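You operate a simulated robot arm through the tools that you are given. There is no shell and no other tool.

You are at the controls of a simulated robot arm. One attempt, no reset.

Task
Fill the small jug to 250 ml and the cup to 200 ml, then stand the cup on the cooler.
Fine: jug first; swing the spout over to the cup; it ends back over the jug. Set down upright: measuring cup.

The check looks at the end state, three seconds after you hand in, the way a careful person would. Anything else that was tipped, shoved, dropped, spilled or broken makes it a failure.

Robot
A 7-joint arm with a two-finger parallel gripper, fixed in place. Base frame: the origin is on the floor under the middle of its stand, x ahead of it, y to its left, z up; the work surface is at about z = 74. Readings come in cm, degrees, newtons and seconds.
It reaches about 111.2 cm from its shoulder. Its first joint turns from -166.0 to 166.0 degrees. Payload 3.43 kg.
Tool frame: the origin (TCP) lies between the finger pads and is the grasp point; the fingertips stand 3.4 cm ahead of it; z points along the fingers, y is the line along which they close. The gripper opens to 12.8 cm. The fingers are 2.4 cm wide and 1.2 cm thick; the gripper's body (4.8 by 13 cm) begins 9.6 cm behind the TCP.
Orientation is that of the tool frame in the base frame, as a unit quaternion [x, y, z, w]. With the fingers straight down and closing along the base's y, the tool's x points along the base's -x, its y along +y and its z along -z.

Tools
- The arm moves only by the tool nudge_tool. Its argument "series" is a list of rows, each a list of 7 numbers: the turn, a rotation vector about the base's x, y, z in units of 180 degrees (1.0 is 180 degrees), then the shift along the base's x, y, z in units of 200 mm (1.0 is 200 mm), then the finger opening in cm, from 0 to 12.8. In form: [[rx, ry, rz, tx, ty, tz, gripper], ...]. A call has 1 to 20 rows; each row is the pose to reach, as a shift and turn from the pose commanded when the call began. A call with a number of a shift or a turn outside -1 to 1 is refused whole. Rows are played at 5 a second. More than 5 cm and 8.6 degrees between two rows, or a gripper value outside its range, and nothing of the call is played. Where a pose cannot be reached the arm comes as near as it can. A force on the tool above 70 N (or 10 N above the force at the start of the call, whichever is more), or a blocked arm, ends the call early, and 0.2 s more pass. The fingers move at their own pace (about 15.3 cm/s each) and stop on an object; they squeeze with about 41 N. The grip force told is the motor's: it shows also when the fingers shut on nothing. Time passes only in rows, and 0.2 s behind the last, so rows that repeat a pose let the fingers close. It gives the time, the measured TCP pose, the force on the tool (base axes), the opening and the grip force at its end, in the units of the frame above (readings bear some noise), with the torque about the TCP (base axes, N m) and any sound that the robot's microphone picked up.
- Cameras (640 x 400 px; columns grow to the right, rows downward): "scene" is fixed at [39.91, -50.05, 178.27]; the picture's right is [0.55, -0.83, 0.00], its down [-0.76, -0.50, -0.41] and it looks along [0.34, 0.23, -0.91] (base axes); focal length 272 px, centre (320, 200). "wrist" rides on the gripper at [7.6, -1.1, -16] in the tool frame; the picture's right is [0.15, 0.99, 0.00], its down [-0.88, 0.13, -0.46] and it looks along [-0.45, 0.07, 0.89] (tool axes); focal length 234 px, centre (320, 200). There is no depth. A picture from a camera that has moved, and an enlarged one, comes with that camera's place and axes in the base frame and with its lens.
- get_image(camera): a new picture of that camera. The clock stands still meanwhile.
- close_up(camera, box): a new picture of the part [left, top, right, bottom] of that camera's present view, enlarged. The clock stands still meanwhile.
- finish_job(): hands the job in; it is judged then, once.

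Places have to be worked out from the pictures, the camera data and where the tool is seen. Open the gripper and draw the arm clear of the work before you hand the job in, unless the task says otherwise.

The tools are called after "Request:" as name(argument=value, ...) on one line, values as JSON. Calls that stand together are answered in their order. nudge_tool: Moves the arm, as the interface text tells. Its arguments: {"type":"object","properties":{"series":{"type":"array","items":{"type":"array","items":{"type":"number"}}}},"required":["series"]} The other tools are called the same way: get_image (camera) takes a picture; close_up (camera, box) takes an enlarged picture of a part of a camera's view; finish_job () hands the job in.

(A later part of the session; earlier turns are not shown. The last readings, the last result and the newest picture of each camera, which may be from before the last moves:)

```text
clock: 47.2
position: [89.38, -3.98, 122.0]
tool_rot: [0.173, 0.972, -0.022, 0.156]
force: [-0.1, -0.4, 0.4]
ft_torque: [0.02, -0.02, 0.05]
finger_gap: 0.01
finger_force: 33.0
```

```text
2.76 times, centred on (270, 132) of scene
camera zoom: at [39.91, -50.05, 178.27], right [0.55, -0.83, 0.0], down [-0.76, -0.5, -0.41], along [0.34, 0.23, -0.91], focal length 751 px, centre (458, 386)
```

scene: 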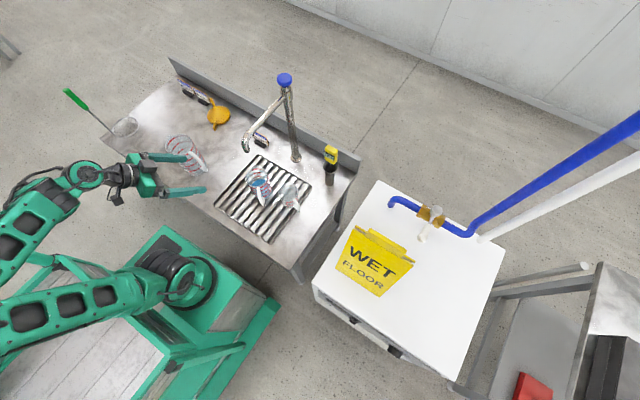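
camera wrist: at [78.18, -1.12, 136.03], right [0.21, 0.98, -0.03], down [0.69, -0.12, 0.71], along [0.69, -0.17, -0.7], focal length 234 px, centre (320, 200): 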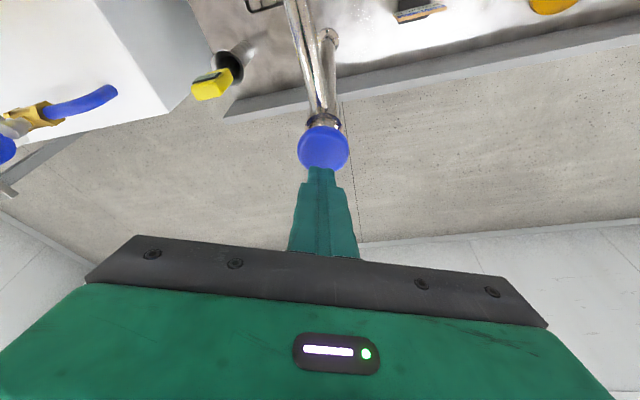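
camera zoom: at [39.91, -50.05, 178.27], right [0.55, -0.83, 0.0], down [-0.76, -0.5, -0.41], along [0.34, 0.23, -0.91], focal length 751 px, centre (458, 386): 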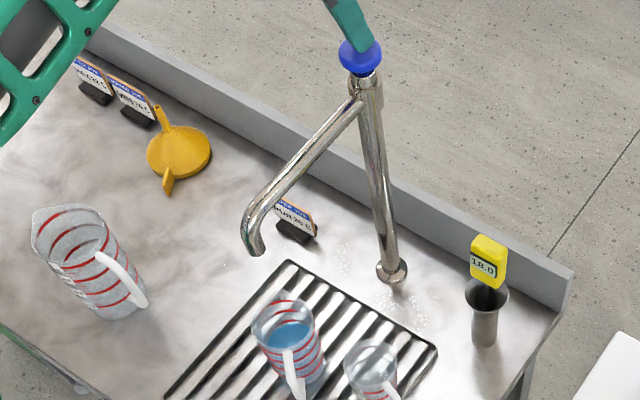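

The edge rose about 9 px to about 204.5 (about 232 ml); the 250 ml level should put it at about 196. I give a 0.6 s pulse.

Request:
nudge_tool(series=[[0, 0, 0, 0, 0, -0.05, 0], [0, 0, 0, 0, 0, -0.05, 0], [0, 0, 0, 0, 0, -0.05, 0], [0, 0, 0, 0, 0, 0, 0]])

Request:
close_up(camera="scene", box=[256, 165, 272, 189])

Request:
close_up(camera="scene", box=[230, 60, 310, 205])

```text
clock: 48.2
position: [89.33, -4.1, 121.97]
tool_rot: [0.173, 0.972, -0.021, 0.157]
force: [-0.1, 0.9, 0.0]
ft_torque: [-0.02, -0.01, 0.02]
finger_gap: 0.0
finger_force: 32.1
```

```text
16.00 times, centred on (264, 177) of scene
camera zoom: at [39.91, -50.05, 178.27], right [0.55, -0.83, 0.0], down [-0.76, -0.5, -0.41], along [0.34, 0.23, -0.91], focal length 4357 px, centre (1216, 568)
```

zoom: 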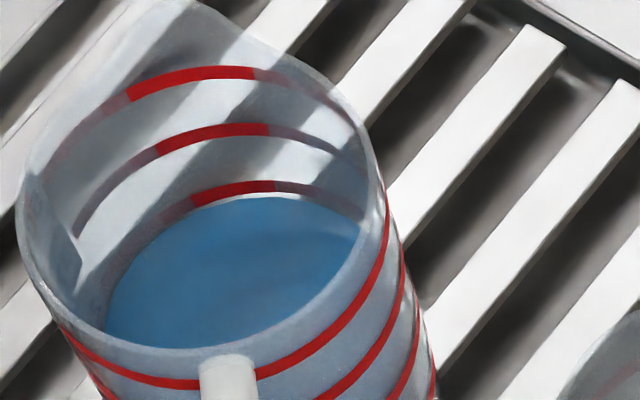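

```text
2.76 times, centred on (270, 132) of scene
camera zoom: at [39.91, -50.05, 178.27], right [0.55, -0.83, 0.0], down [-0.76, -0.5, -0.41], along [0.34, 0.23, -0.91], focal length 751 px, centre (458, 386)
```

zoom: 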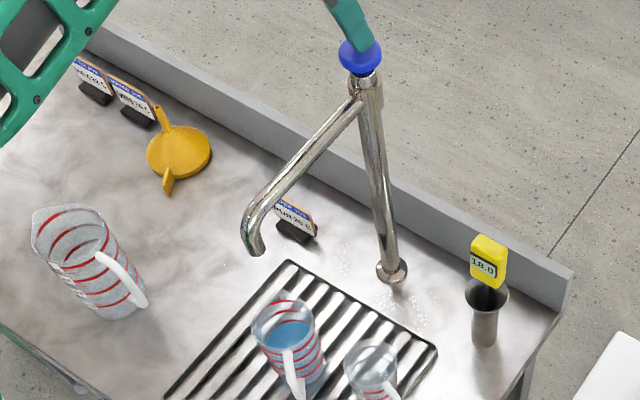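

The edge is now about 197.5 px, so about 247–249 ml. Before moving on I want to confirm with a side view, so I retreat at this height, turning the heading toward the jug's label side.

Request:
nudge_tool(series=[[0, 0, 0, 0, 0, 0.08, 0], [0, 0, -0.02, -0.2, 0.1, 0.1, 0], [0, 0, -0.05, -0.42, 0.2, 0.1, 0], [0, 0, -0.08, -0.64, 0.3, 0.1, 2], [0, 0, -0.11, -0.84, 0.42, 0.1, 5], [0, 0, -0.139, -1.0, 0.58, 0.1, 9], [0, 0, -0.139, -1.0, 0.58, 0.1, 12.8]])

```text
clock: 49.8
position: [69.64, 7.63, 123.81]
tool_rot: [0.379, 0.912, -0.056, 0.148]
force: [0.4, -0.5, 0.7]
ft_torque: [0.02, 0.01, -0.03]
finger_gap: 12.82
finger_force: 0.0
```

Request:
nudge_tool(series=[[-0.02, -0.02, 0, -0.15, 0.03, -0.1, 12.8], [-0.045, -0.045, 0, -0.3, 0.06, -0.25, 12.8], [-0.07, -0.07, 0, -0.45, 0.09, -0.45, 12.8], [-0.09, -0.09, 0, -0.55, 0.11, -0.65, 12.8], [-0.106, -0.106, 0, -0.62, 0.12, -0.82, 12.8], [-0.106, -0.106, 0, -0.63, 0.12, -0.98, 12.8], [-0.106, -0.106, 0, -0.63, 0.12, -0.98, 12.8]])

Request:
get_image(camera="wrist")

```text
refused: row 3 steps farther than a row can; nothing moved
```

```text
taken
camera wrist: at [60.17, 15.41, 136.79], right [0.6, 0.8, -0.04], down [0.58, -0.4, 0.71], along [0.55, -0.45, -0.7], focal length 234 px, centre (320, 200)
```

wrist: 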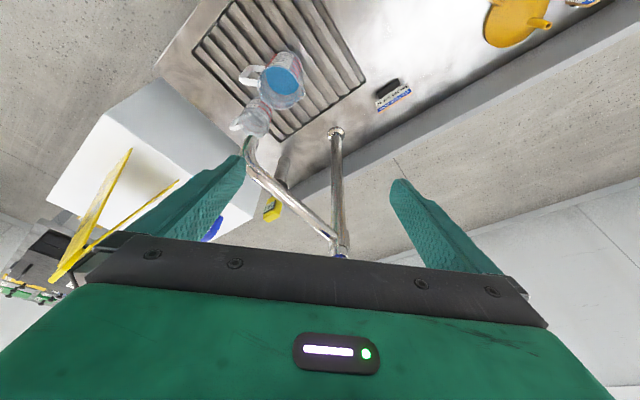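

The call was refused for too large steps; I repeat it in finer steps.

Request:
nudge_tool(series=[[-0.018, -0.018, 0, -0.12, 0.03, -0.08, 12.8], [-0.036, -0.036, 0, -0.24, 0.06, -0.2, 12.8], [-0.054, -0.054, 0, -0.35, 0.08, -0.36, 12.8], [-0.072, -0.072, 0, -0.45, 0.1, -0.54, 12.8], [-0.09, -0.09, 0, -0.54, 0.12, -0.72, 12.8], [-0.106, -0.106, 0, -0.6, 0.12, -0.88, 12.8], [-0.106, -0.106, 0, -0.63, 0.12, -0.98, 12.8], [-0.106, -0.106, 0, -0.63, 0.12, -0.98, 12.8]])

Request:
get_image(camera="wrist")

```text
clock: 51.6
position: [56.73, 9.9, 104.31]
tool_rot: [0.354, 0.852, -0.143, 0.358]
force: [-0.5, 0.1, -0.6]
ft_torque: [0.02, -0.02, -0.01]
finger_gap: 12.81
finger_force: 0.1
```

```text
taken
camera wrist: at [44.12, 20.79, 110.22], right [0.62, 0.78, -0.09], down [0.29, -0.12, 0.95], along [0.72, -0.62, -0.31], focal length 234 px, centre (320, 200)
```

wrist: 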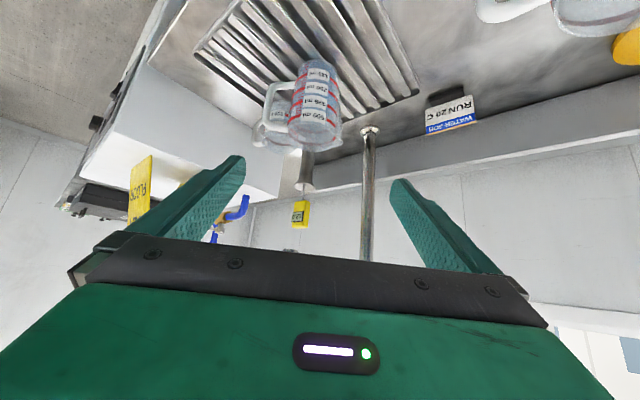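

Reached well. I lower about 14 cm for a flatter look at the jug.

Request:
nudge_tool(series=[[0, 0, 0, 0.02, -0.02, -0.2, 12.8], [0, 0, 0, 0.04, -0.05, -0.4, 12.8], [0, 0, 0, 0.06, -0.08, -0.6, 12.8], [0, 0, 0, 0.08, -0.11, -0.75, 12.8], [0, 0, 0, 0.08, -0.11, -0.75, 12.8]])

Request:
get_image(camera="wrist")

```text
clock: 52.8
position: [58.25, 7.88, 89.34]
tool_rot: [0.354, 0.852, -0.143, 0.358]
force: [-0.4, 0.1, 0.1]
ft_torque: [0.02, 0.01, 0.03]
finger_gap: 12.81
finger_force: 0.0
```

```text
taken
camera wrist: at [45.63, 18.72, 95.39], right [0.62, 0.78, -0.09], down [0.29, -0.12, 0.95], along [0.72, -0.62, -0.31], focal length 234 px, centre (320, 200)
```

wrist: 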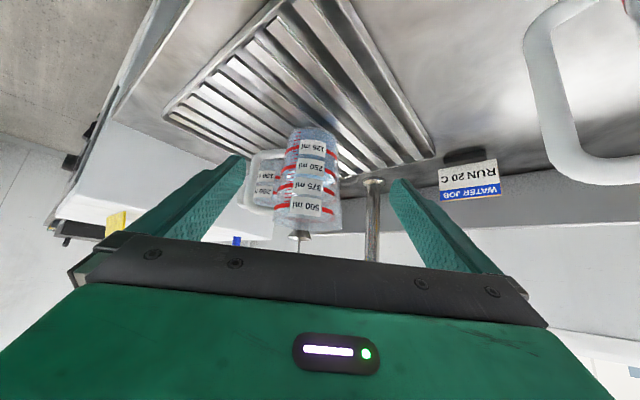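

Request:
close_up(camera="wrist", box=[270, 120, 350, 240])

Request:
close_up(camera="wrist", box=[280, 145, 345, 190])

Request:
close_up(camera="wrist", box=[320, 150, 345, 200])

```text
3.33 times, centred on (310, 180) of wrist
camera zoom: at [45.63, 18.72, 95.39], right [0.62, 0.78, -0.09], down [0.29, -0.12, 0.95], along [0.72, -0.62, -0.31], focal length 781 px, centre (353, 267)
```

zoom: 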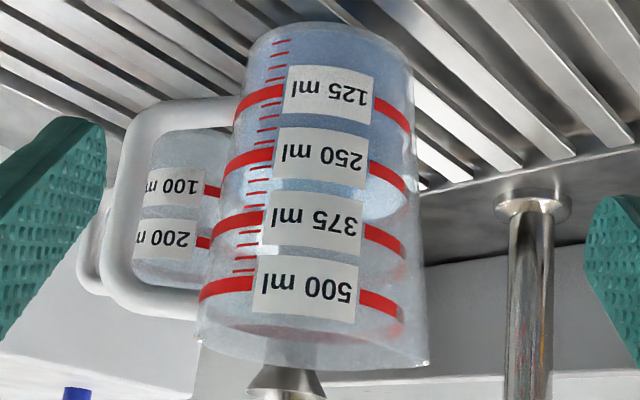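

```text
8.89 times, centred on (312, 168) of wrist
camera zoom: at [45.63, 18.72, 95.39], right [0.62, 0.78, -0.09], down [0.29, -0.12, 0.95], along [0.72, -0.62, -0.31], focal length 2082 px, centre (387, 489)
```

zoom: 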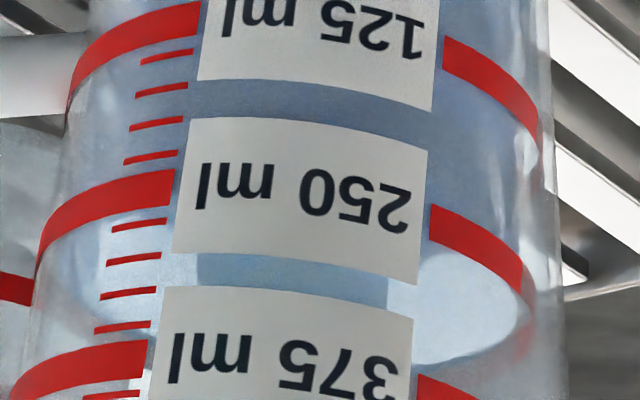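

```text
8.00 times, centred on (332, 175) of wrist
camera zoom: at [45.63, 18.72, 95.39], right [0.62, 0.78, -0.09], down [0.29, -0.12, 0.95], along [0.72, -0.62, -0.31], focal length 1873 px, centre (220, 400)
```

zoom: 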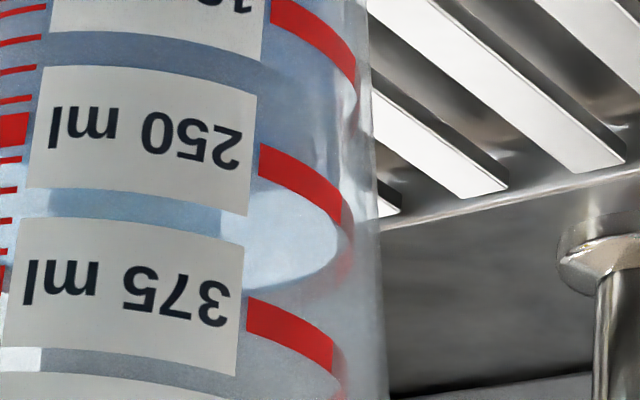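

The water surface now shows clearly and lies right at the 250 ring; I zoom at both edges to judge it finely.

Request:
close_up(camera="wrist", box=[322, 162, 342, 192])

Request:
close_up(camera="wrist", box=[278, 155, 306, 190])

```text
13.33 times, centred on (332, 177) of wrist
camera zoom: at [45.63, 18.72, 95.39], right [0.62, 0.78, -0.09], down [0.29, -0.12, 0.95], along [0.72, -0.62, -0.31], focal length 3122 px, centre (160, 507)
```

zoom: 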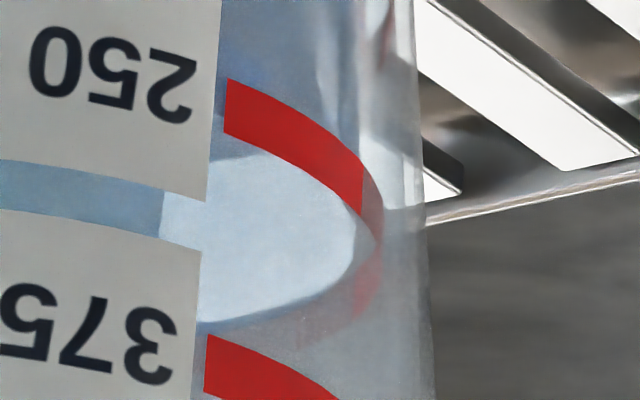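

```text
11.43 times, centred on (292, 172) of wrist
camera zoom: at [45.63, 18.72, 95.39], right [0.62, 0.78, -0.09], down [0.29, -0.12, 0.95], along [0.72, -0.62, -0.31], focal length 2676 px, centre (640, 514)
```

zoom: 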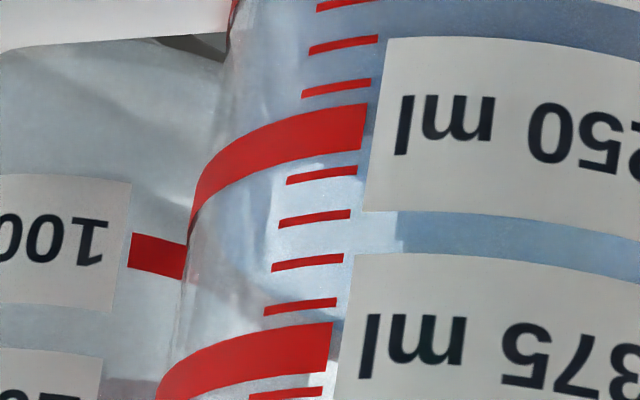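

The water disc is concentric with the 250 ring (about 250 ±3 ml), so the jug is done. I now leave this pose upward, untilting as I rise.

Request:
nudge_tool(series=[[0, 0, 0, -0.02, 0.03, 0.2, 12.8], [0, 0, 0, -0.04, 0.06, 0.4, 12.8], [0, 0, 0, -0.06, 0.09, 0.6, 12.8], [0, 0, 0, -0.08, 0.11, 0.8, 12.8], [0.03, 0.03, 0, -0.08, 0.11, 0.95, 12.8], [0.06, 0.06, 0, -0.04, 0.11, 1.0, 12.8], [0.09, 0.09, 0, 0, 0.11, 1.0, 12.8], [0.12, 0.12, 0, 0.04, 0.11, 1.0, 12.8], [0.15, 0.15, 0, 0.08, 0.11, 1.0, 12.8], [0.1768, 0.1768, 0, 0.12, 0.11, 1.0, 12.8], [0.1768, 0.1768, 0, 0.12, 0.11, 1.0, 12.8]])

```text
clock: 55.2
position: [60.95, 9.97, 109.76]
tool_rot: [0.386, 0.922, 0.004, 0.004]
force: [0.5, 0.5, 0.7]
ft_torque: [-0.03, 0.02, 0.0]
finger_gap: 12.78
finger_force: 0.1
```

Request:
nudge_tool(series=[[0, 0, 0.03, 0, 0, 0.2, 12.8], [0, 0, 0.06, 0, 0, 0.4, 12.8], [0, 0, 0.1, 0, 0, 0.6, 12.8], [0, 0, 0.14, 0.1, -0.1, 0.72, 10], [0, 0, 0.18, 0.25, -0.25, 0.72, 8], [0, 0, 0.22, 0.4, -0.4, 0.72, 6], [0, 0, 0.252, 0.55, -0.55, 0.72, 5], [0, 0, 0.252, 0.7, -0.7, 0.72, 5], [0, 0, 0.252, 0.7, -0.7, 0.72, 5]])

Request:
get_image(camera="wrist")

Request:
close_up(camera="scene", box=[200, 60, 320, 220])

```text
clock: 57.2
position: [75.19, -4.19, 123.8]
tool_rot: [-0.001, 1.0, 0.006, 0.002]
force: [0.0, -0.5, 0.6]
ft_torque: [0.0, -0.02, 0.01]
finger_gap: 4.99
finger_force: 0.2
```

```text
taken
camera wrist: at [67.48, -5.54, 139.76], right [-0.15, 0.99, 0.01], down [0.88, 0.13, 0.46], along [0.45, 0.08, -0.89], focal length 234 px, centre (320, 200)
```

wrist: 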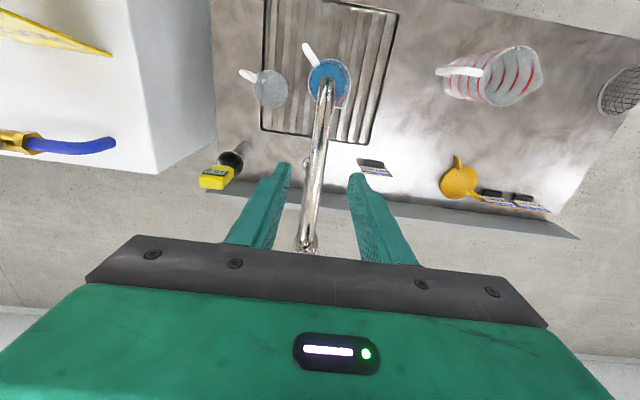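

```text
2.50 times, centred on (260, 140) of scene
camera zoom: at [39.91, -50.05, 178.27], right [0.55, -0.83, 0.0], down [-0.76, -0.5, -0.41], along [0.34, 0.23, -0.91], focal length 681 px, centre (470, 350)
```

zoom: 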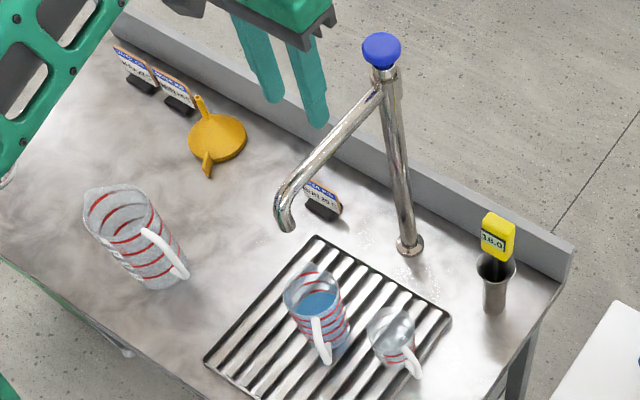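

The spout pipe lies centred between the half-open fingers seen from above. I descend so the fingers straddle the horizontal pipe without gripping it.

Request:
nudge_tool(series=[[0, 0, 0, 0, -0.01, -0.2, 5], [0, 0, 0, 0, -0.01, -0.4, 5], [0, 0, 0, 0, -0.01, -0.6, 5], [0, 0, 0, 0, -0.01, -0.62, 5]])

Request:
get_image(camera="wrist")

Request:
close_up(camera="scene", box=[220, 60, 320, 220])

```text
clock: 58.2
position: [75.0, -4.29, 111.67]
tool_rot: [-0.001, 1.0, 0.004, 0.002]
force: [0.5, 0.0, 0.3]
ft_torque: [-0.02, 0.0, 0.01]
finger_gap: 5.02
finger_force: 0.2
```

```text
taken
camera wrist: at [67.32, -5.56, 127.63], right [-0.15, 0.99, 0.01], down [0.88, 0.13, 0.46], along [0.46, 0.08, -0.89], focal length 234 px, centre (320, 200)
```

wrist: 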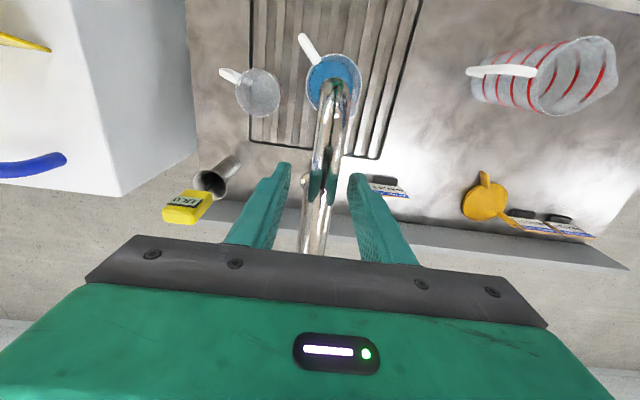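

```text
2.50 times, centred on (270, 140) of scene
camera zoom: at [39.91, -50.05, 178.27], right [0.55, -0.83, 0.0], down [-0.76, -0.5, -0.41], along [0.34, 0.23, -0.91], focal length 681 px, centre (445, 350)
```

zoom: 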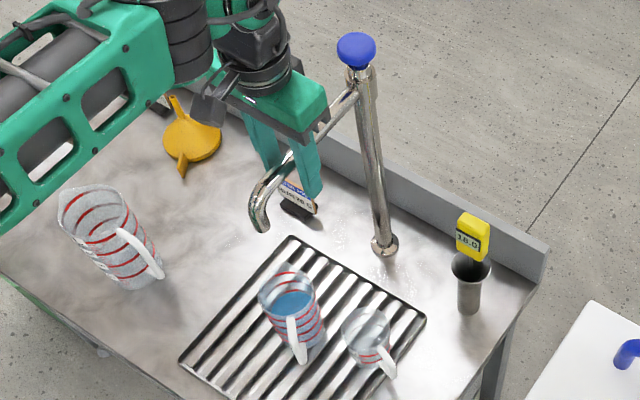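

The fingers straddle the pipe cleanly. I narrow them to 3.2 cm and swing the pipe in an arc about the post (first 16°) toward the cup.

Request:
nudge_tool(series=[[0, 0, 0, 0, 0, 0, 3.2], [0, 0, 0.0111, 0.0005, -0.026, 0, 3.2], [0, 0, 0.0222, 0.0018, -0.052, 0, 3.2], [0, 0, 0.0333, 0.004, -0.078, 0, 3.2], [0, 0, 0.0444, 0.0073, -0.1037, 0, 3.2], [0, 0, 0.0556, 0.0113, -0.1294, 0, 3.2], [0, 0, 0.0667, 0.0163, -0.1549, 0, 3.2], [0, 0, 0.0778, 0.0222, -0.1803, 0, 3.2], [0, 0, 0.0889, 0.0289, -0.2054, 0, 3.2]])

Request:
get_image(camera="wrist")

Request:
close_up(camera="scene", box=[220, 60, 320, 220])

```text
clock: 60.2
position: [75.32, -8.35, 111.51]
tool_rot: [-0.14, 0.99, 0.006, 0.001]
force: [0.2, 1.2, -0.6]
ft_torque: [0.02, 0.03, -0.01]
finger_gap: 3.24
finger_force: 0.5
```

```text
taken
camera wrist: at [68.43, -11.72, 127.52], right [-0.41, 0.91, 0.01], down [0.81, 0.36, 0.46], along [0.42, 0.2, -0.89], focal length 234 px, centre (320, 200)
```

wrist: 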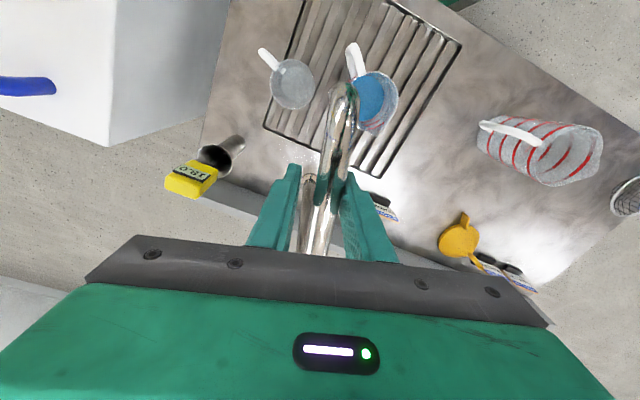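

```text
2.50 times, centred on (270, 140) of scene
camera zoom: at [39.91, -50.05, 178.27], right [0.55, -0.83, 0.0], down [-0.76, -0.5, -0.41], along [0.34, 0.23, -0.91], focal length 681 px, centre (445, 350)
```

zoom: 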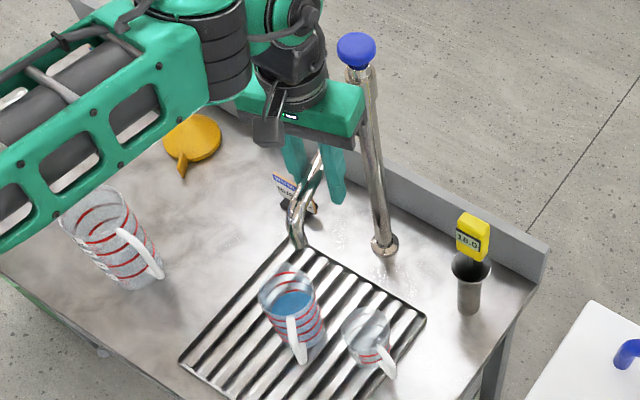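

The spout swings easily (about 1 N). I continue the arc to about 32° of tool angle.

Request:
nudge_tool(series=[[0, 0, 0.0111, 0.0078, -0.0248, 0, 3.2], [0, 0, 0.0222, 0.016, -0.0494, 0, 3.2], [0, 0, 0.0333, 0.0255, -0.0736, 0, 3.2], [0, 0, 0.0444, 0.0355, -0.0976, 0, 3.2], [0, 0, 0.0556, 0.0467, -0.1212, 0, 3.2], [0, 0, 0.0667, 0.0583, -0.1444, 0, 3.2], [0, 0, 0.0778, 0.0711, -0.1671, 0, 3.2], [0, 0, 0.0778, 0.0711, -0.1671, 0, 3.2]])

Request:
get_image(camera="wrist")

Request:
close_up(camera="scene", box=[220, 60, 320, 220])

```text
clock: 62.0
position: [76.81, -11.64, 111.54]
tool_rot: [-0.259, 0.966, 0.006, 0.002]
force: [-0.4, 0.1, 0.4]
ft_torque: [-0.02, 0.01, -0.04]
finger_gap: 3.22
finger_force: 0.8
```

```text
taken
camera wrist: at [70.9, -16.66, 127.57], right [-0.62, 0.78, 0.01], down [0.7, 0.55, 0.46], along [0.36, 0.29, -0.89], focal length 234 px, centre (320, 200)
```

wrist: 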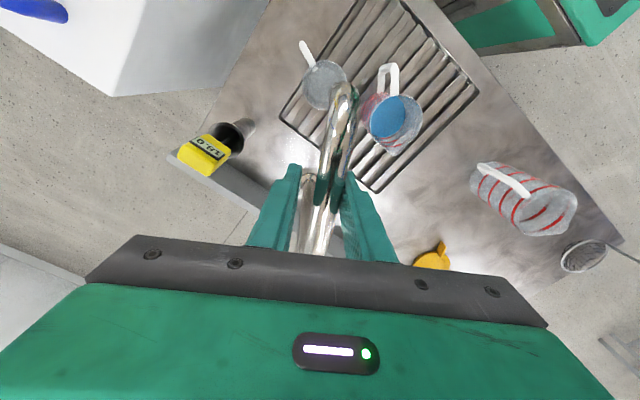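

```text
2.50 times, centred on (270, 140) of scene
camera zoom: at [39.91, -50.05, 178.27], right [0.55, -0.83, 0.0], down [-0.76, -0.5, -0.41], along [0.34, 0.23, -0.91], focal length 681 px, centre (445, 350)
```

zoom: 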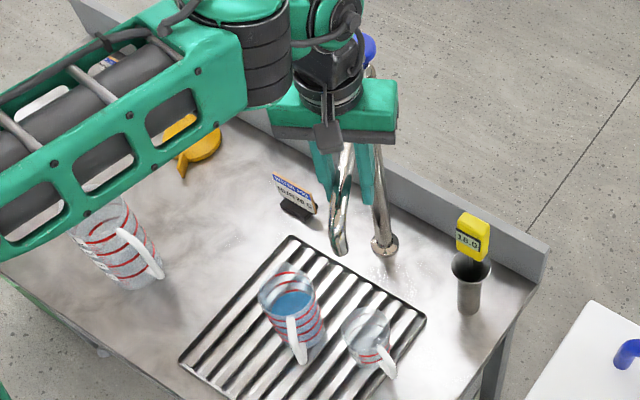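

The spout tip now sits at about (71, -14.5), within 1 cm of the cup's centre (71.1, -15.2). I open the fingers and rise straight up off the pipe.

Request:
nudge_tool(series=[[0, 0, 0, 0, 0, 0, 5], [0, 0, 0, 0, 0, 0.15, 5], [0, 0, 0, 0, 0, 0.35, 5], [0, 0, 0, 0, 0, 0.55, 5], [0, 0, 0, 0, 0, 0.62, 5]])

Request:
close_up(camera="scene", box=[220, 60, 320, 220])

Request:
get_image(camera="wrist")

```text
clock: 63.2
position: [76.84, -11.7, 123.93]
tool_rot: [-0.259, 0.966, 0.006, 0.0]
force: [-0.2, 0.0, 0.3]
ft_torque: [-0.02, 0.0, 0.04]
finger_gap: 5.03
finger_force: 0.0
```

```text
2.50 times, centred on (270, 140) of scene
camera zoom: at [39.91, -50.05, 178.27], right [0.55, -0.83, 0.0], down [-0.76, -0.5, -0.41], along [0.34, 0.23, -0.91], focal length 681 px, centre (445, 350)
```

zoom: 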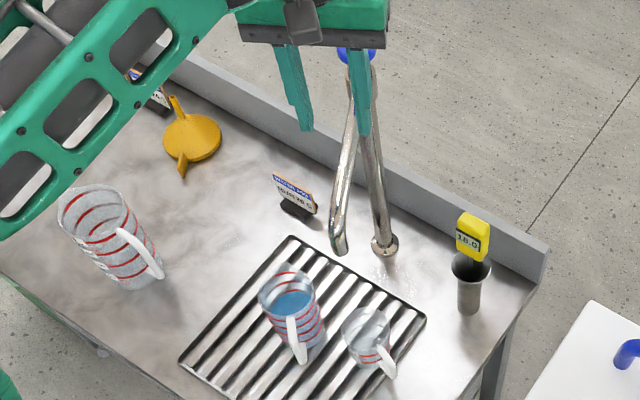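

```text
taken
camera wrist: at [70.9, -16.63, 140.02], right [-0.62, 0.78, 0.01], down [0.7, 0.55, 0.46], along [0.35, 0.29, -0.89], focal length 234 px, centre (320, 200)
```

wrist: 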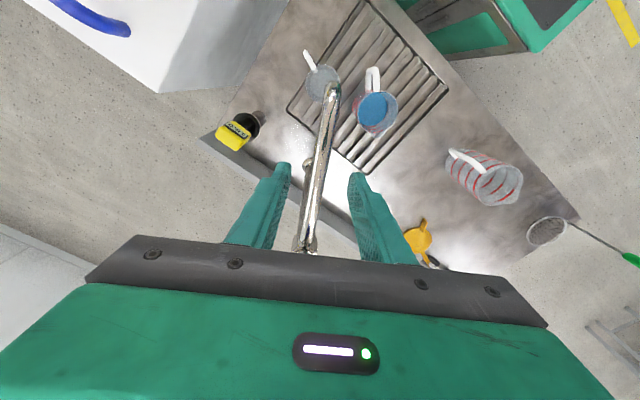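

The spout stays over the cup. I close the fingers, tilt forward 18° along this heading, and move over the cap at safe height.

Request:
nudge_tool(series=[[0.017, -0.029, 0, 0, 0, 0.02, 2], [0.034, -0.058, 0, 0.02, 0.01, 0.03, 0], [0.05, -0.0866, 0, 0.1, 0.06, 0.03, 0], [0.05, -0.0866, 0, 0.27, 0.16, 0.03, 0], [0.05, -0.0866, 0, 0.44, 0.26, 0.03, 0], [0.05, -0.0866, 0, 0.58, 0.34, 0.02, 0], [0.05, -0.0866, 0, 0.643, 0.3825, 0, 0], [0.05, -0.0866, 0, 0.643, 0.3825, 0, 0]])

Request:
get_image(camera="wrist")

Request:
close_up(camera="scene", box=[240, 50, 320, 150])

```text
clock: 65.0
position: [89.68, -3.99, 123.78]
tool_rot: [-0.258, 0.953, 0.045, 0.151]
force: [0.3, -0.2, 0.0]
ft_torque: [-0.01, 0.0, -0.01]
finger_gap: 0.0
finger_force: 33.4
```

```text
taken
camera wrist: at [79.81, -11.18, 136.74], right [-0.62, 0.78, -0.04], down [0.54, 0.46, 0.71], along [0.57, 0.42, -0.7], focal length 234 px, centre (320, 200)
```

wrist: 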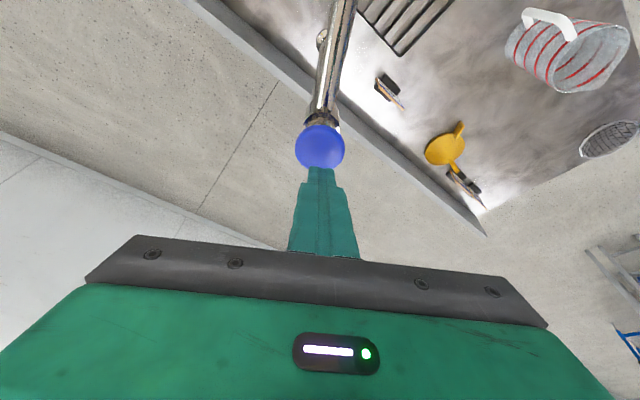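

```text
4.00 times, centred on (280, 100) of scene
camera zoom: at [39.91, -50.05, 178.27], right [0.55, -0.83, 0.0], down [-0.76, -0.5, -0.41], along [0.34, 0.23, -0.91], focal length 1089 px, centre (480, 600)
```

zoom: 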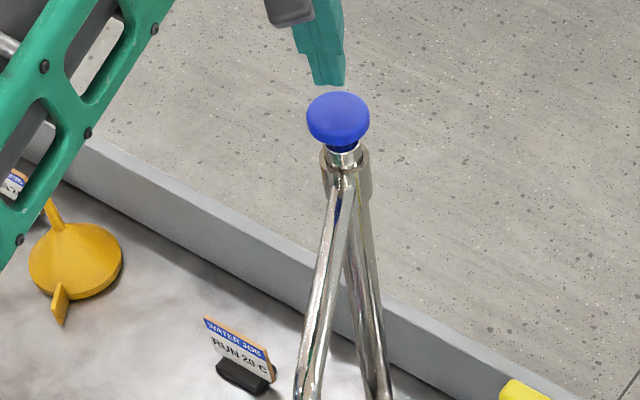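

Aligned over the cap. I descend to contact and give a brief 0.6 s press, stopping the call while pressed is not needed—I'll check where the stream lands right during the flow.

Request:
nudge_tool(series=[[0, 0, 0, 0, 0, -0.05, 0], [0, 0, 0, 0, 0, -0.085, 0]])

Request:
nudge_tool(series=[[0, 0, 0, 0, 0, -0.05, 0], [0, 0, 0, 0, 0, -0.05, 0]])

Request:
close_up(camera="scene", box=[240, 110, 320, 220])

Request:
close_up(camera="scene", box=[275, 170, 309, 215])

```text
clock: 65.6
position: [89.68, -4.05, 122.18]
tool_rot: [-0.257, 0.953, 0.045, 0.152]
force: [-0.1, 0.2, -0.7]
ft_torque: [0.01, -0.04, 0.03]
finger_gap: 0.0
finger_force: 33.0
```

```text
clock: 66.2
position: [89.8, -4.11, 121.21]
tool_rot: [-0.257, 0.953, 0.046, 0.153]
force: [0.3, 1.6, 4.0]
ft_torque: [0.08, 0.02, -0.04]
finger_gap: 0.0
finger_force: 33.2
```

```text
3.64 times, centred on (280, 165) of scene
camera zoom: at [39.91, -50.05, 178.27], right [0.55, -0.83, 0.0], down [-0.76, -0.5, -0.41], along [0.34, 0.23, -0.91], focal length 990 px, centre (466, 327)
```

zoom: 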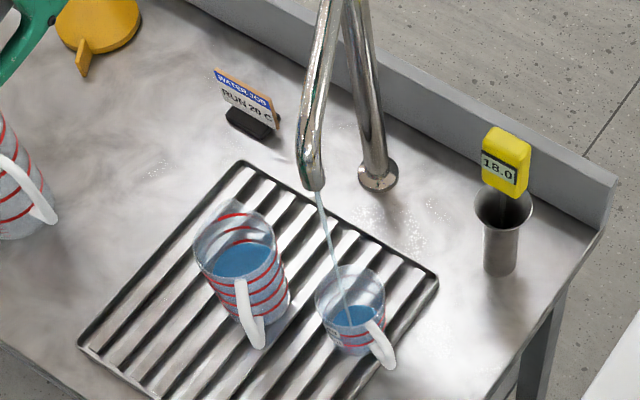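

```text
8.89 times, centred on (292, 192) of scene
camera zoom: at [39.91, -50.05, 178.27], right [0.55, -0.83, 0.0], down [-0.76, -0.5, -0.41], along [0.34, 0.23, -0.91], focal length 2421 px, centre (569, 267)
```

zoom: 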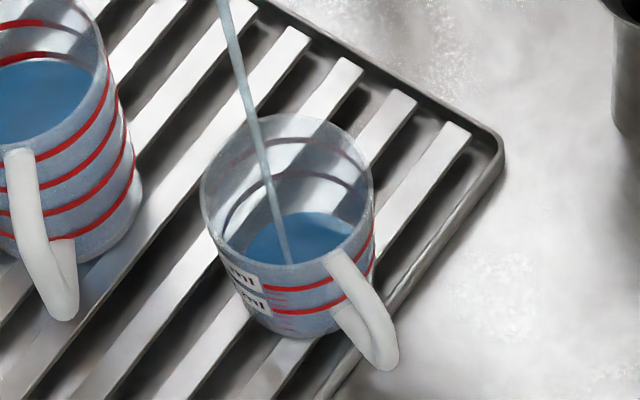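

The stream lands well inside the cup. I hold the press for 2.4 s more, then release and measure.

Request:
nudge_tool(series=[[0, 0, 0, 0, 0, 0, 0], [0, 0, 0, 0, 0, 0, 0], [0, 0, 0, 0, 0, 0, 0], [0, 0, 0, 0, 0, 0, 0], [0, 0, 0, 0, 0, 0, 0], [0, 0, 0, 0, 0, 0, 0], [0, 0, 0, 0, 0, 0, 0], [0, 0, 0, 0, 0, 0, 0], [0, 0, 0, 0, 0, 0, 0], [0, 0, 0, 0, 0, 0, 0], [0, 0, 0, 0, 0, 0, 0], [0, 0, 0, 0, 0, 0, 0], [0, 0, 0, 0, 0, 0.05, 0]])

Request:
close_up(camera="scene", box=[280, 170, 304, 210])

Request:
close_up(camera="scene", box=[240, 110, 320, 220])

```text
clock: 69.0
position: [89.71, -4.07, 122.25]
tool_rot: [-0.257, 0.953, 0.047, 0.151]
force: [-0.2, 1.0, -0.4]
ft_torque: [-0.01, 0.01, -0.02]
finger_gap: 0.03
finger_force: 32.9
```

```text
10.00 times, centred on (292, 190) of scene
camera zoom: at [39.91, -50.05, 178.27], right [0.55, -0.83, 0.0], down [-0.76, -0.5, -0.41], along [0.34, 0.23, -0.91], focal length 2723 px, centre (600, 300)
```

zoom: 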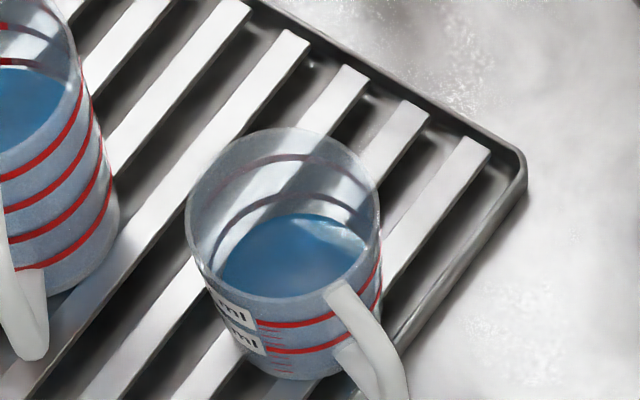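

```text
3.64 times, centred on (280, 165) of scene
camera zoom: at [39.91, -50.05, 178.27], right [0.55, -0.83, 0.0], down [-0.76, -0.5, -0.41], along [0.34, 0.23, -0.91], focal length 990 px, centre (466, 327)
```

zoom: 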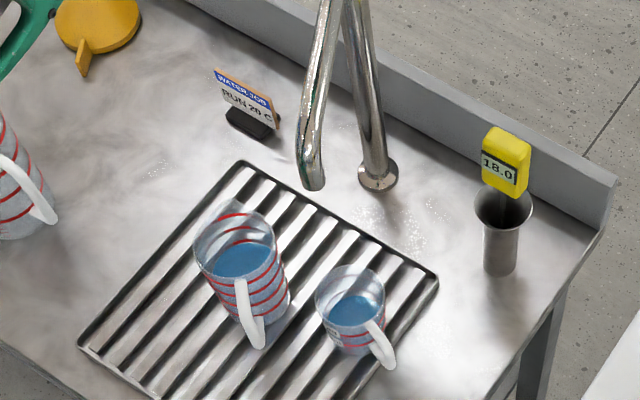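

About 70–85 ml in the cup by ring geometry. I press another 2.4 s and re-measure.

Request:
nudge_tool(series=[[0, 0, 0, 0, 0, -0.05, 0], [0, 0, 0, 0, 0, -0.05, 0], [0, 0, 0, 0, 0, -0.05, 0], [0, 0, 0, 0, 0, -0.05, 0], [0, 0, 0, 0, 0, -0.05, 0], [0, 0, 0, 0, 0, -0.05, 0], [0, 0, 0, 0, 0, -0.05, 0], [0, 0, 0, 0, 0, -0.05, 0], [0, 0, 0, 0, 0, -0.05, 0], [0, 0, 0, 0, 0, -0.05, 0], [0, 0, 0, 0, 0, -0.05, 0], [0, 0, 0, 0, 0, -0.05, 0], [0, 0, 0, 0, 0, 0, 0]])

Request:
close_up(camera="scene", box=[280, 170, 304, 210])

Request:
close_up(camera="scene", box=[284, 178, 300, 198])

```text
clock: 71.8
position: [89.75, -4.08, 122.3]
tool_rot: [-0.257, 0.953, 0.046, 0.152]
force: [0.1, 0.8, 0.5]
ft_torque: [0.0, 0.05, -0.01]
finger_gap: 0.01
finger_force: 33.4
```

```text
10.00 times, centred on (292, 190) of scene
camera zoom: at [39.91, -50.05, 178.27], right [0.55, -0.83, 0.0], down [-0.76, -0.5, -0.41], along [0.34, 0.23, -0.91], focal length 2723 px, centre (600, 300)
```

zoom: 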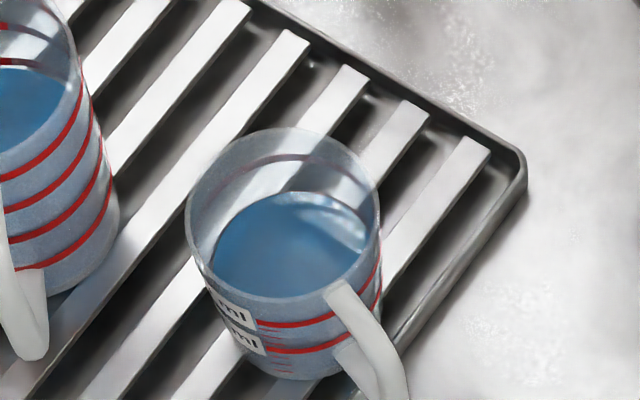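

```text
16.00 times, centred on (292, 188) of scene
camera zoom: at [39.91, -50.05, 178.27], right [0.55, -0.83, 0.0], down [-0.76, -0.5, -0.41], along [0.34, 0.23, -0.91], focal length 4357 px, centre (768, 392)
```

zoom: 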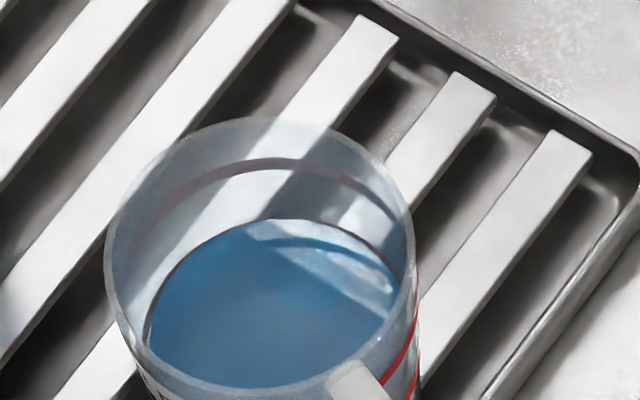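

The edge rose 22 px (about 56 ml, 23 ml/s), so about 125 ml now. I press another 2.4 s, which should bring it to about 180 ml.

Request:
nudge_tool(series=[[0, 0, 0, 0, 0, -0.05, 0], [0, 0, 0, 0, 0, -0.05, 0], [0, 0, 0, 0, 0, -0.05, 0], [0, 0, 0, 0, 0, -0.05, 0], [0, 0, 0, 0, 0, -0.05, 0], [0, 0, 0, 0, 0, -0.05, 0], [0, 0, 0, 0, 0, -0.05, 0], [0, 0, 0, 0, 0, -0.05, 0], [0, 0, 0, 0, 0, -0.05, 0], [0, 0, 0, 0, 0, -0.05, 0], [0, 0, 0, 0, 0, -0.05, 0], [0, 0, 0, 0, 0, 0, 0]])

Request:
close_up(camera="scene", box=[284, 178, 300, 198])

Request:
close_up(camera="scene", box=[280, 170, 304, 210])

```text
clock: 74.4
position: [89.7, -4.07, 122.2]
tool_rot: [-0.257, 0.953, 0.046, 0.152]
force: [-1.0, 0.0, -0.1]
ft_torque: [-0.02, -0.01, -0.03]
finger_gap: 0.0
finger_force: 32.6
```

```text
16.00 times, centred on (292, 188) of scene
camera zoom: at [39.91, -50.05, 178.27], right [0.55, -0.83, 0.0], down [-0.76, -0.5, -0.41], along [0.34, 0.23, -0.91], focal length 4357 px, centre (768, 392)
```

zoom: 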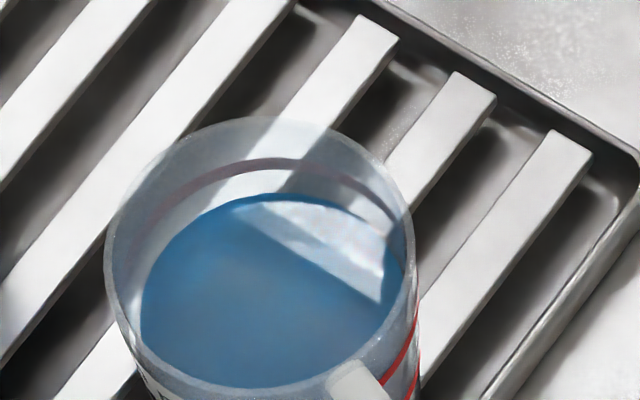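

```text
10.00 times, centred on (292, 190) of scene
camera zoom: at [39.91, -50.05, 178.27], right [0.55, -0.83, 0.0], down [-0.76, -0.5, -0.41], along [0.34, 0.23, -0.91], focal length 2723 px, centre (600, 300)
```

zoom: 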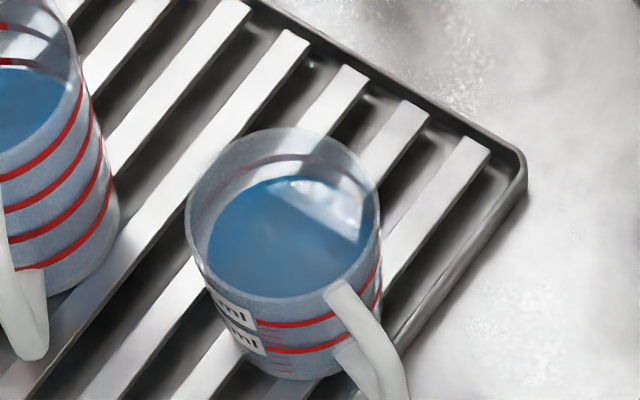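

Edge at about 193 px versus a 200 ml target of about 172, so about 167 ml. I press 1.2 s more.

Request:
nudge_tool(series=[[0, 0, 0, 0, 0, -0.05, 0], [0, 0, 0, 0, 0, -0.05, 0], [0, 0, 0, 0, 0, -0.05, 0], [0, 0, 0, 0, 0, -0.05, 0], [0, 0, 0, 0, 0, -0.05, 0], [0, 0, 0, 0, 0, -0.05, 0], [0, 0, 0, 0, 0, 0, 0]])

Request:
close_up(camera="scene", box=[284, 178, 300, 198])

```text
clock: 76.0
position: [89.7, -3.86, 122.27]
tool_rot: [-0.258, 0.953, 0.046, 0.151]
force: [-0.4, 0.5, -0.9]
ft_torque: [0.01, 0.0, -0.04]
finger_gap: 0.0
finger_force: 33.2
```

```text
16.00 times, centred on (292, 188) of scene
camera zoom: at [39.91, -50.05, 178.27], right [0.55, -0.83, 0.0], down [-0.76, -0.5, -0.41], along [0.34, 0.23, -0.91], focal length 4357 px, centre (768, 392)
```

zoom: 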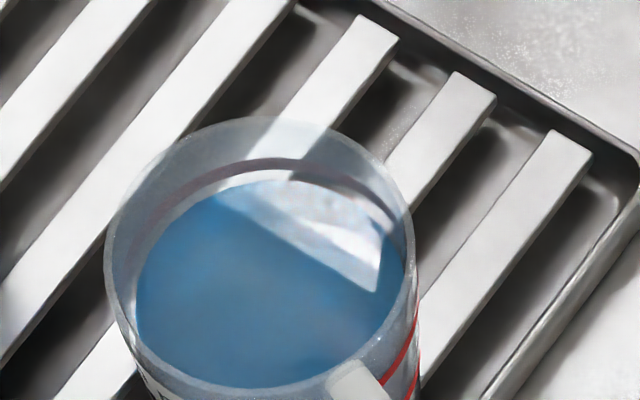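

Edge about 180 px, so about 188–190 ml. One short 0.4 s pulse more.

Request:
nudge_tool(series=[[0, 0, 0, 0, 0, -0.05, 0], [0, 0, 0, 0, 0, -0.05, 0], [0, 0, 0, 0, 0, 0, 0]])

Request:
close_up(camera="scene", box=[284, 178, 300, 198])

Request:
close_up(camera="scene", box=[280, 170, 304, 210])

```text
clock: 76.8
position: [89.86, -3.98, 122.18]
tool_rot: [-0.256, 0.954, 0.045, 0.151]
force: [-0.1, 0.1, 0.5]
ft_torque: [-0.01, 0.0, 0.01]
finger_gap: 0.0
finger_force: 33.3
```

```text
16.00 times, centred on (292, 188) of scene
camera zoom: at [39.91, -50.05, 178.27], right [0.55, -0.83, 0.0], down [-0.76, -0.5, -0.41], along [0.34, 0.23, -0.91], focal length 4357 px, centre (768, 392)
```

zoom: 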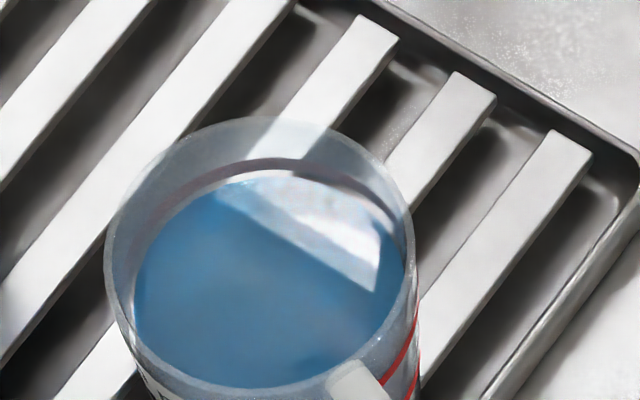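

```text
10.00 times, centred on (292, 190) of scene
camera zoom: at [39.91, -50.05, 178.27], right [0.55, -0.83, 0.0], down [-0.76, -0.5, -0.41], along [0.34, 0.23, -0.91], focal length 2723 px, centre (600, 300)
```

zoom: 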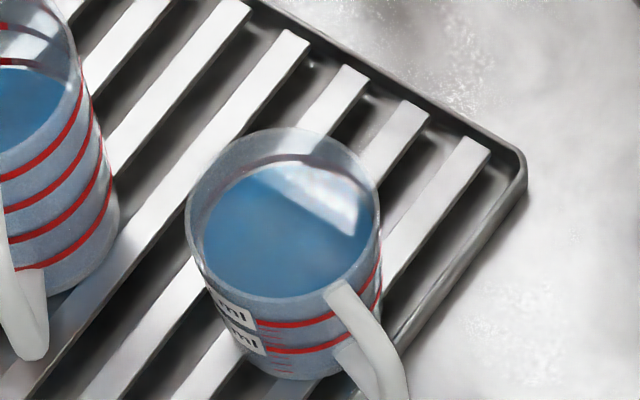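

Edge now about 176 px; I judge about 195–197 ml. As with the jug I want a side reading, so I retreat over the spout at height and turn toward the cup's near side.

Request:
nudge_tool(series=[[0, 0, 0, 0, 0, 0.08, 0], [0, 0, 0, -0.2, -0.1, 0.1, 0], [0, 0, 0, -0.4, -0.2, 0.1, 0], [0, 0, 0, -0.6, -0.32, 0.1, 0], [0, 0, 0.03, -0.76, -0.48, 0.1, 0], [0, 0, 0.06, -0.88, -0.67, 0.1, 3], [0, 0, 0.083, -1.0, -0.86, 0.1, 6], [0, 0, 0.083, -1.0, -0.86, 0.1, 9]])

Request:
get_image(camera="wrist")

Request:
get_image(camera="scene")

```text
clock: 78.6
position: [69.61, -21.22, 123.93]
tool_rot: [-0.378, 0.912, 0.065, 0.145]
force: [0.7, -0.4, 0.3]
ft_torque: [0.01, -0.01, -0.01]
finger_gap: 8.99
finger_force: 0.1
```

```text
taken
camera wrist: at [62.03, -30.81, 136.79], right [-0.8, 0.6, -0.04], down [0.4, 0.58, 0.71], along [0.45, 0.55, -0.7], focal length 234 px, centre (320, 200)
```

wrist: 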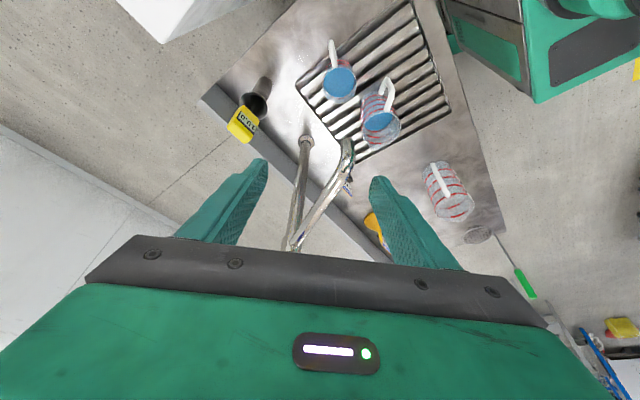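

```text
taken
```

scene: 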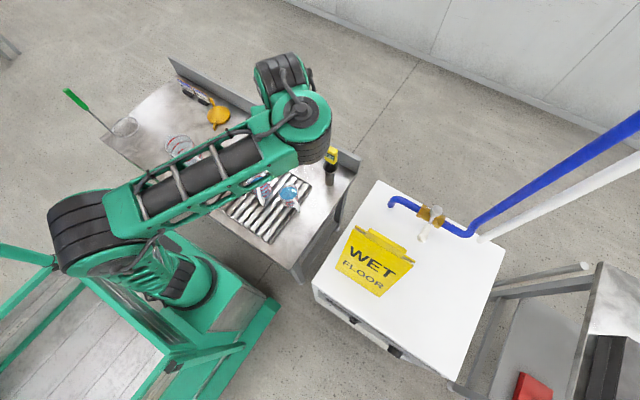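

Request:
nudge_tool(series=[[0.016, -0.016, 0, -0.1, -0.05, -0.08, 10], [0.032, -0.032, 0, -0.2, -0.1, -0.2, 12], [0.05, -0.05, 0, -0.29, -0.15, -0.36, 12.8], [0.068, -0.068, 0, -0.37, -0.2, -0.53, 12.8], [0.086, -0.086, 0, -0.43, -0.24, -0.7, 12.8], [0.106, -0.106, 0, -0.47, -0.265, -0.86, 12.8], [0.106, -0.106, 0, -0.48, -0.265, -0.98, 12.8], [0.106, -0.106, 0, -0.48, -0.265, -0.98, 12.8]])

Request:
get_image(camera="wrist")

Request:
get_image(camera="scene")

```text
clock: 80.4
position: [60.02, -26.75, 104.67]
tool_rot: [-0.355, 0.852, 0.152, 0.354]
force: [0.0, -0.1, 0.0]
ft_torque: [-0.02, -0.03, 0.0]
finger_gap: 12.82
finger_force: 0.0
```

```text
taken
camera wrist: at [49.26, -39.45, 110.6], right [-0.78, 0.62, -0.1], down [0.12, 0.3, 0.95], along [0.62, 0.72, -0.31], focal length 234 px, centre (320, 200)
```

wrist: 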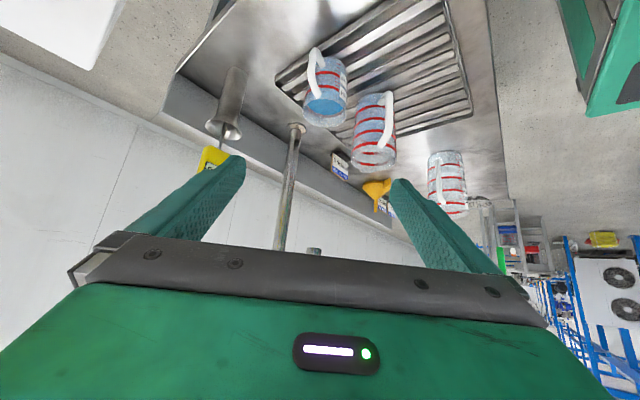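

```text
taken
```

scene: 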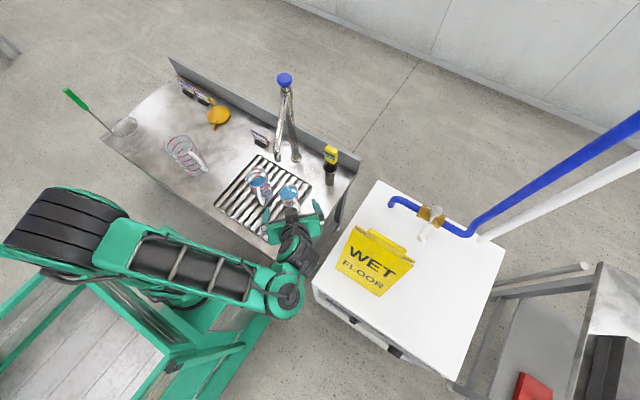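

Clear. I lower about 13 cm for a flatter look at the cup.

Request:
nudge_tool(series=[[0, 0, 0, 0, 0, -0.2, 12.8], [0, 0, 0, 0, 0, -0.4, 12.8], [0, 0, 0, 0, 0, -0.55, 12.8], [0, 0, 0, 0, 0, -0.65, 12.8], [0, 0, 0, 0, 0, -0.65, 12.8]])

Request:
get_image(camera="wrist")

```text
clock: 81.6
position: [60.11, -26.56, 91.55]
tool_rot: [-0.355, 0.852, 0.152, 0.354]
force: [0.4, 0.3, -0.1]
ft_torque: [0.01, 0.02, 0.0]
finger_gap: 12.79
finger_force: 0.0
```

```text
taken
camera wrist: at [49.27, -39.33, 97.49], right [-0.78, 0.62, -0.1], down [0.12, 0.3, 0.95], along [0.62, 0.72, -0.31], focal length 234 px, centre (320, 200)
```

wrist: 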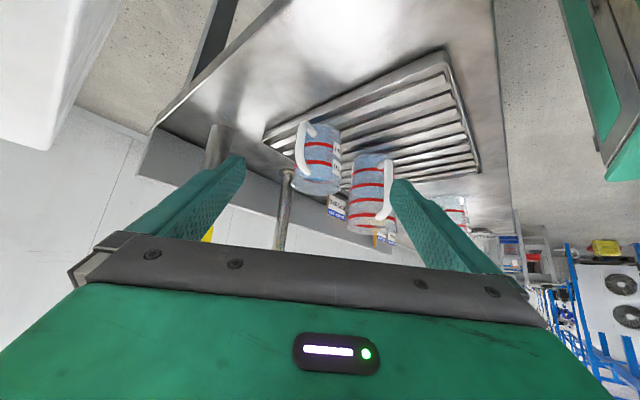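

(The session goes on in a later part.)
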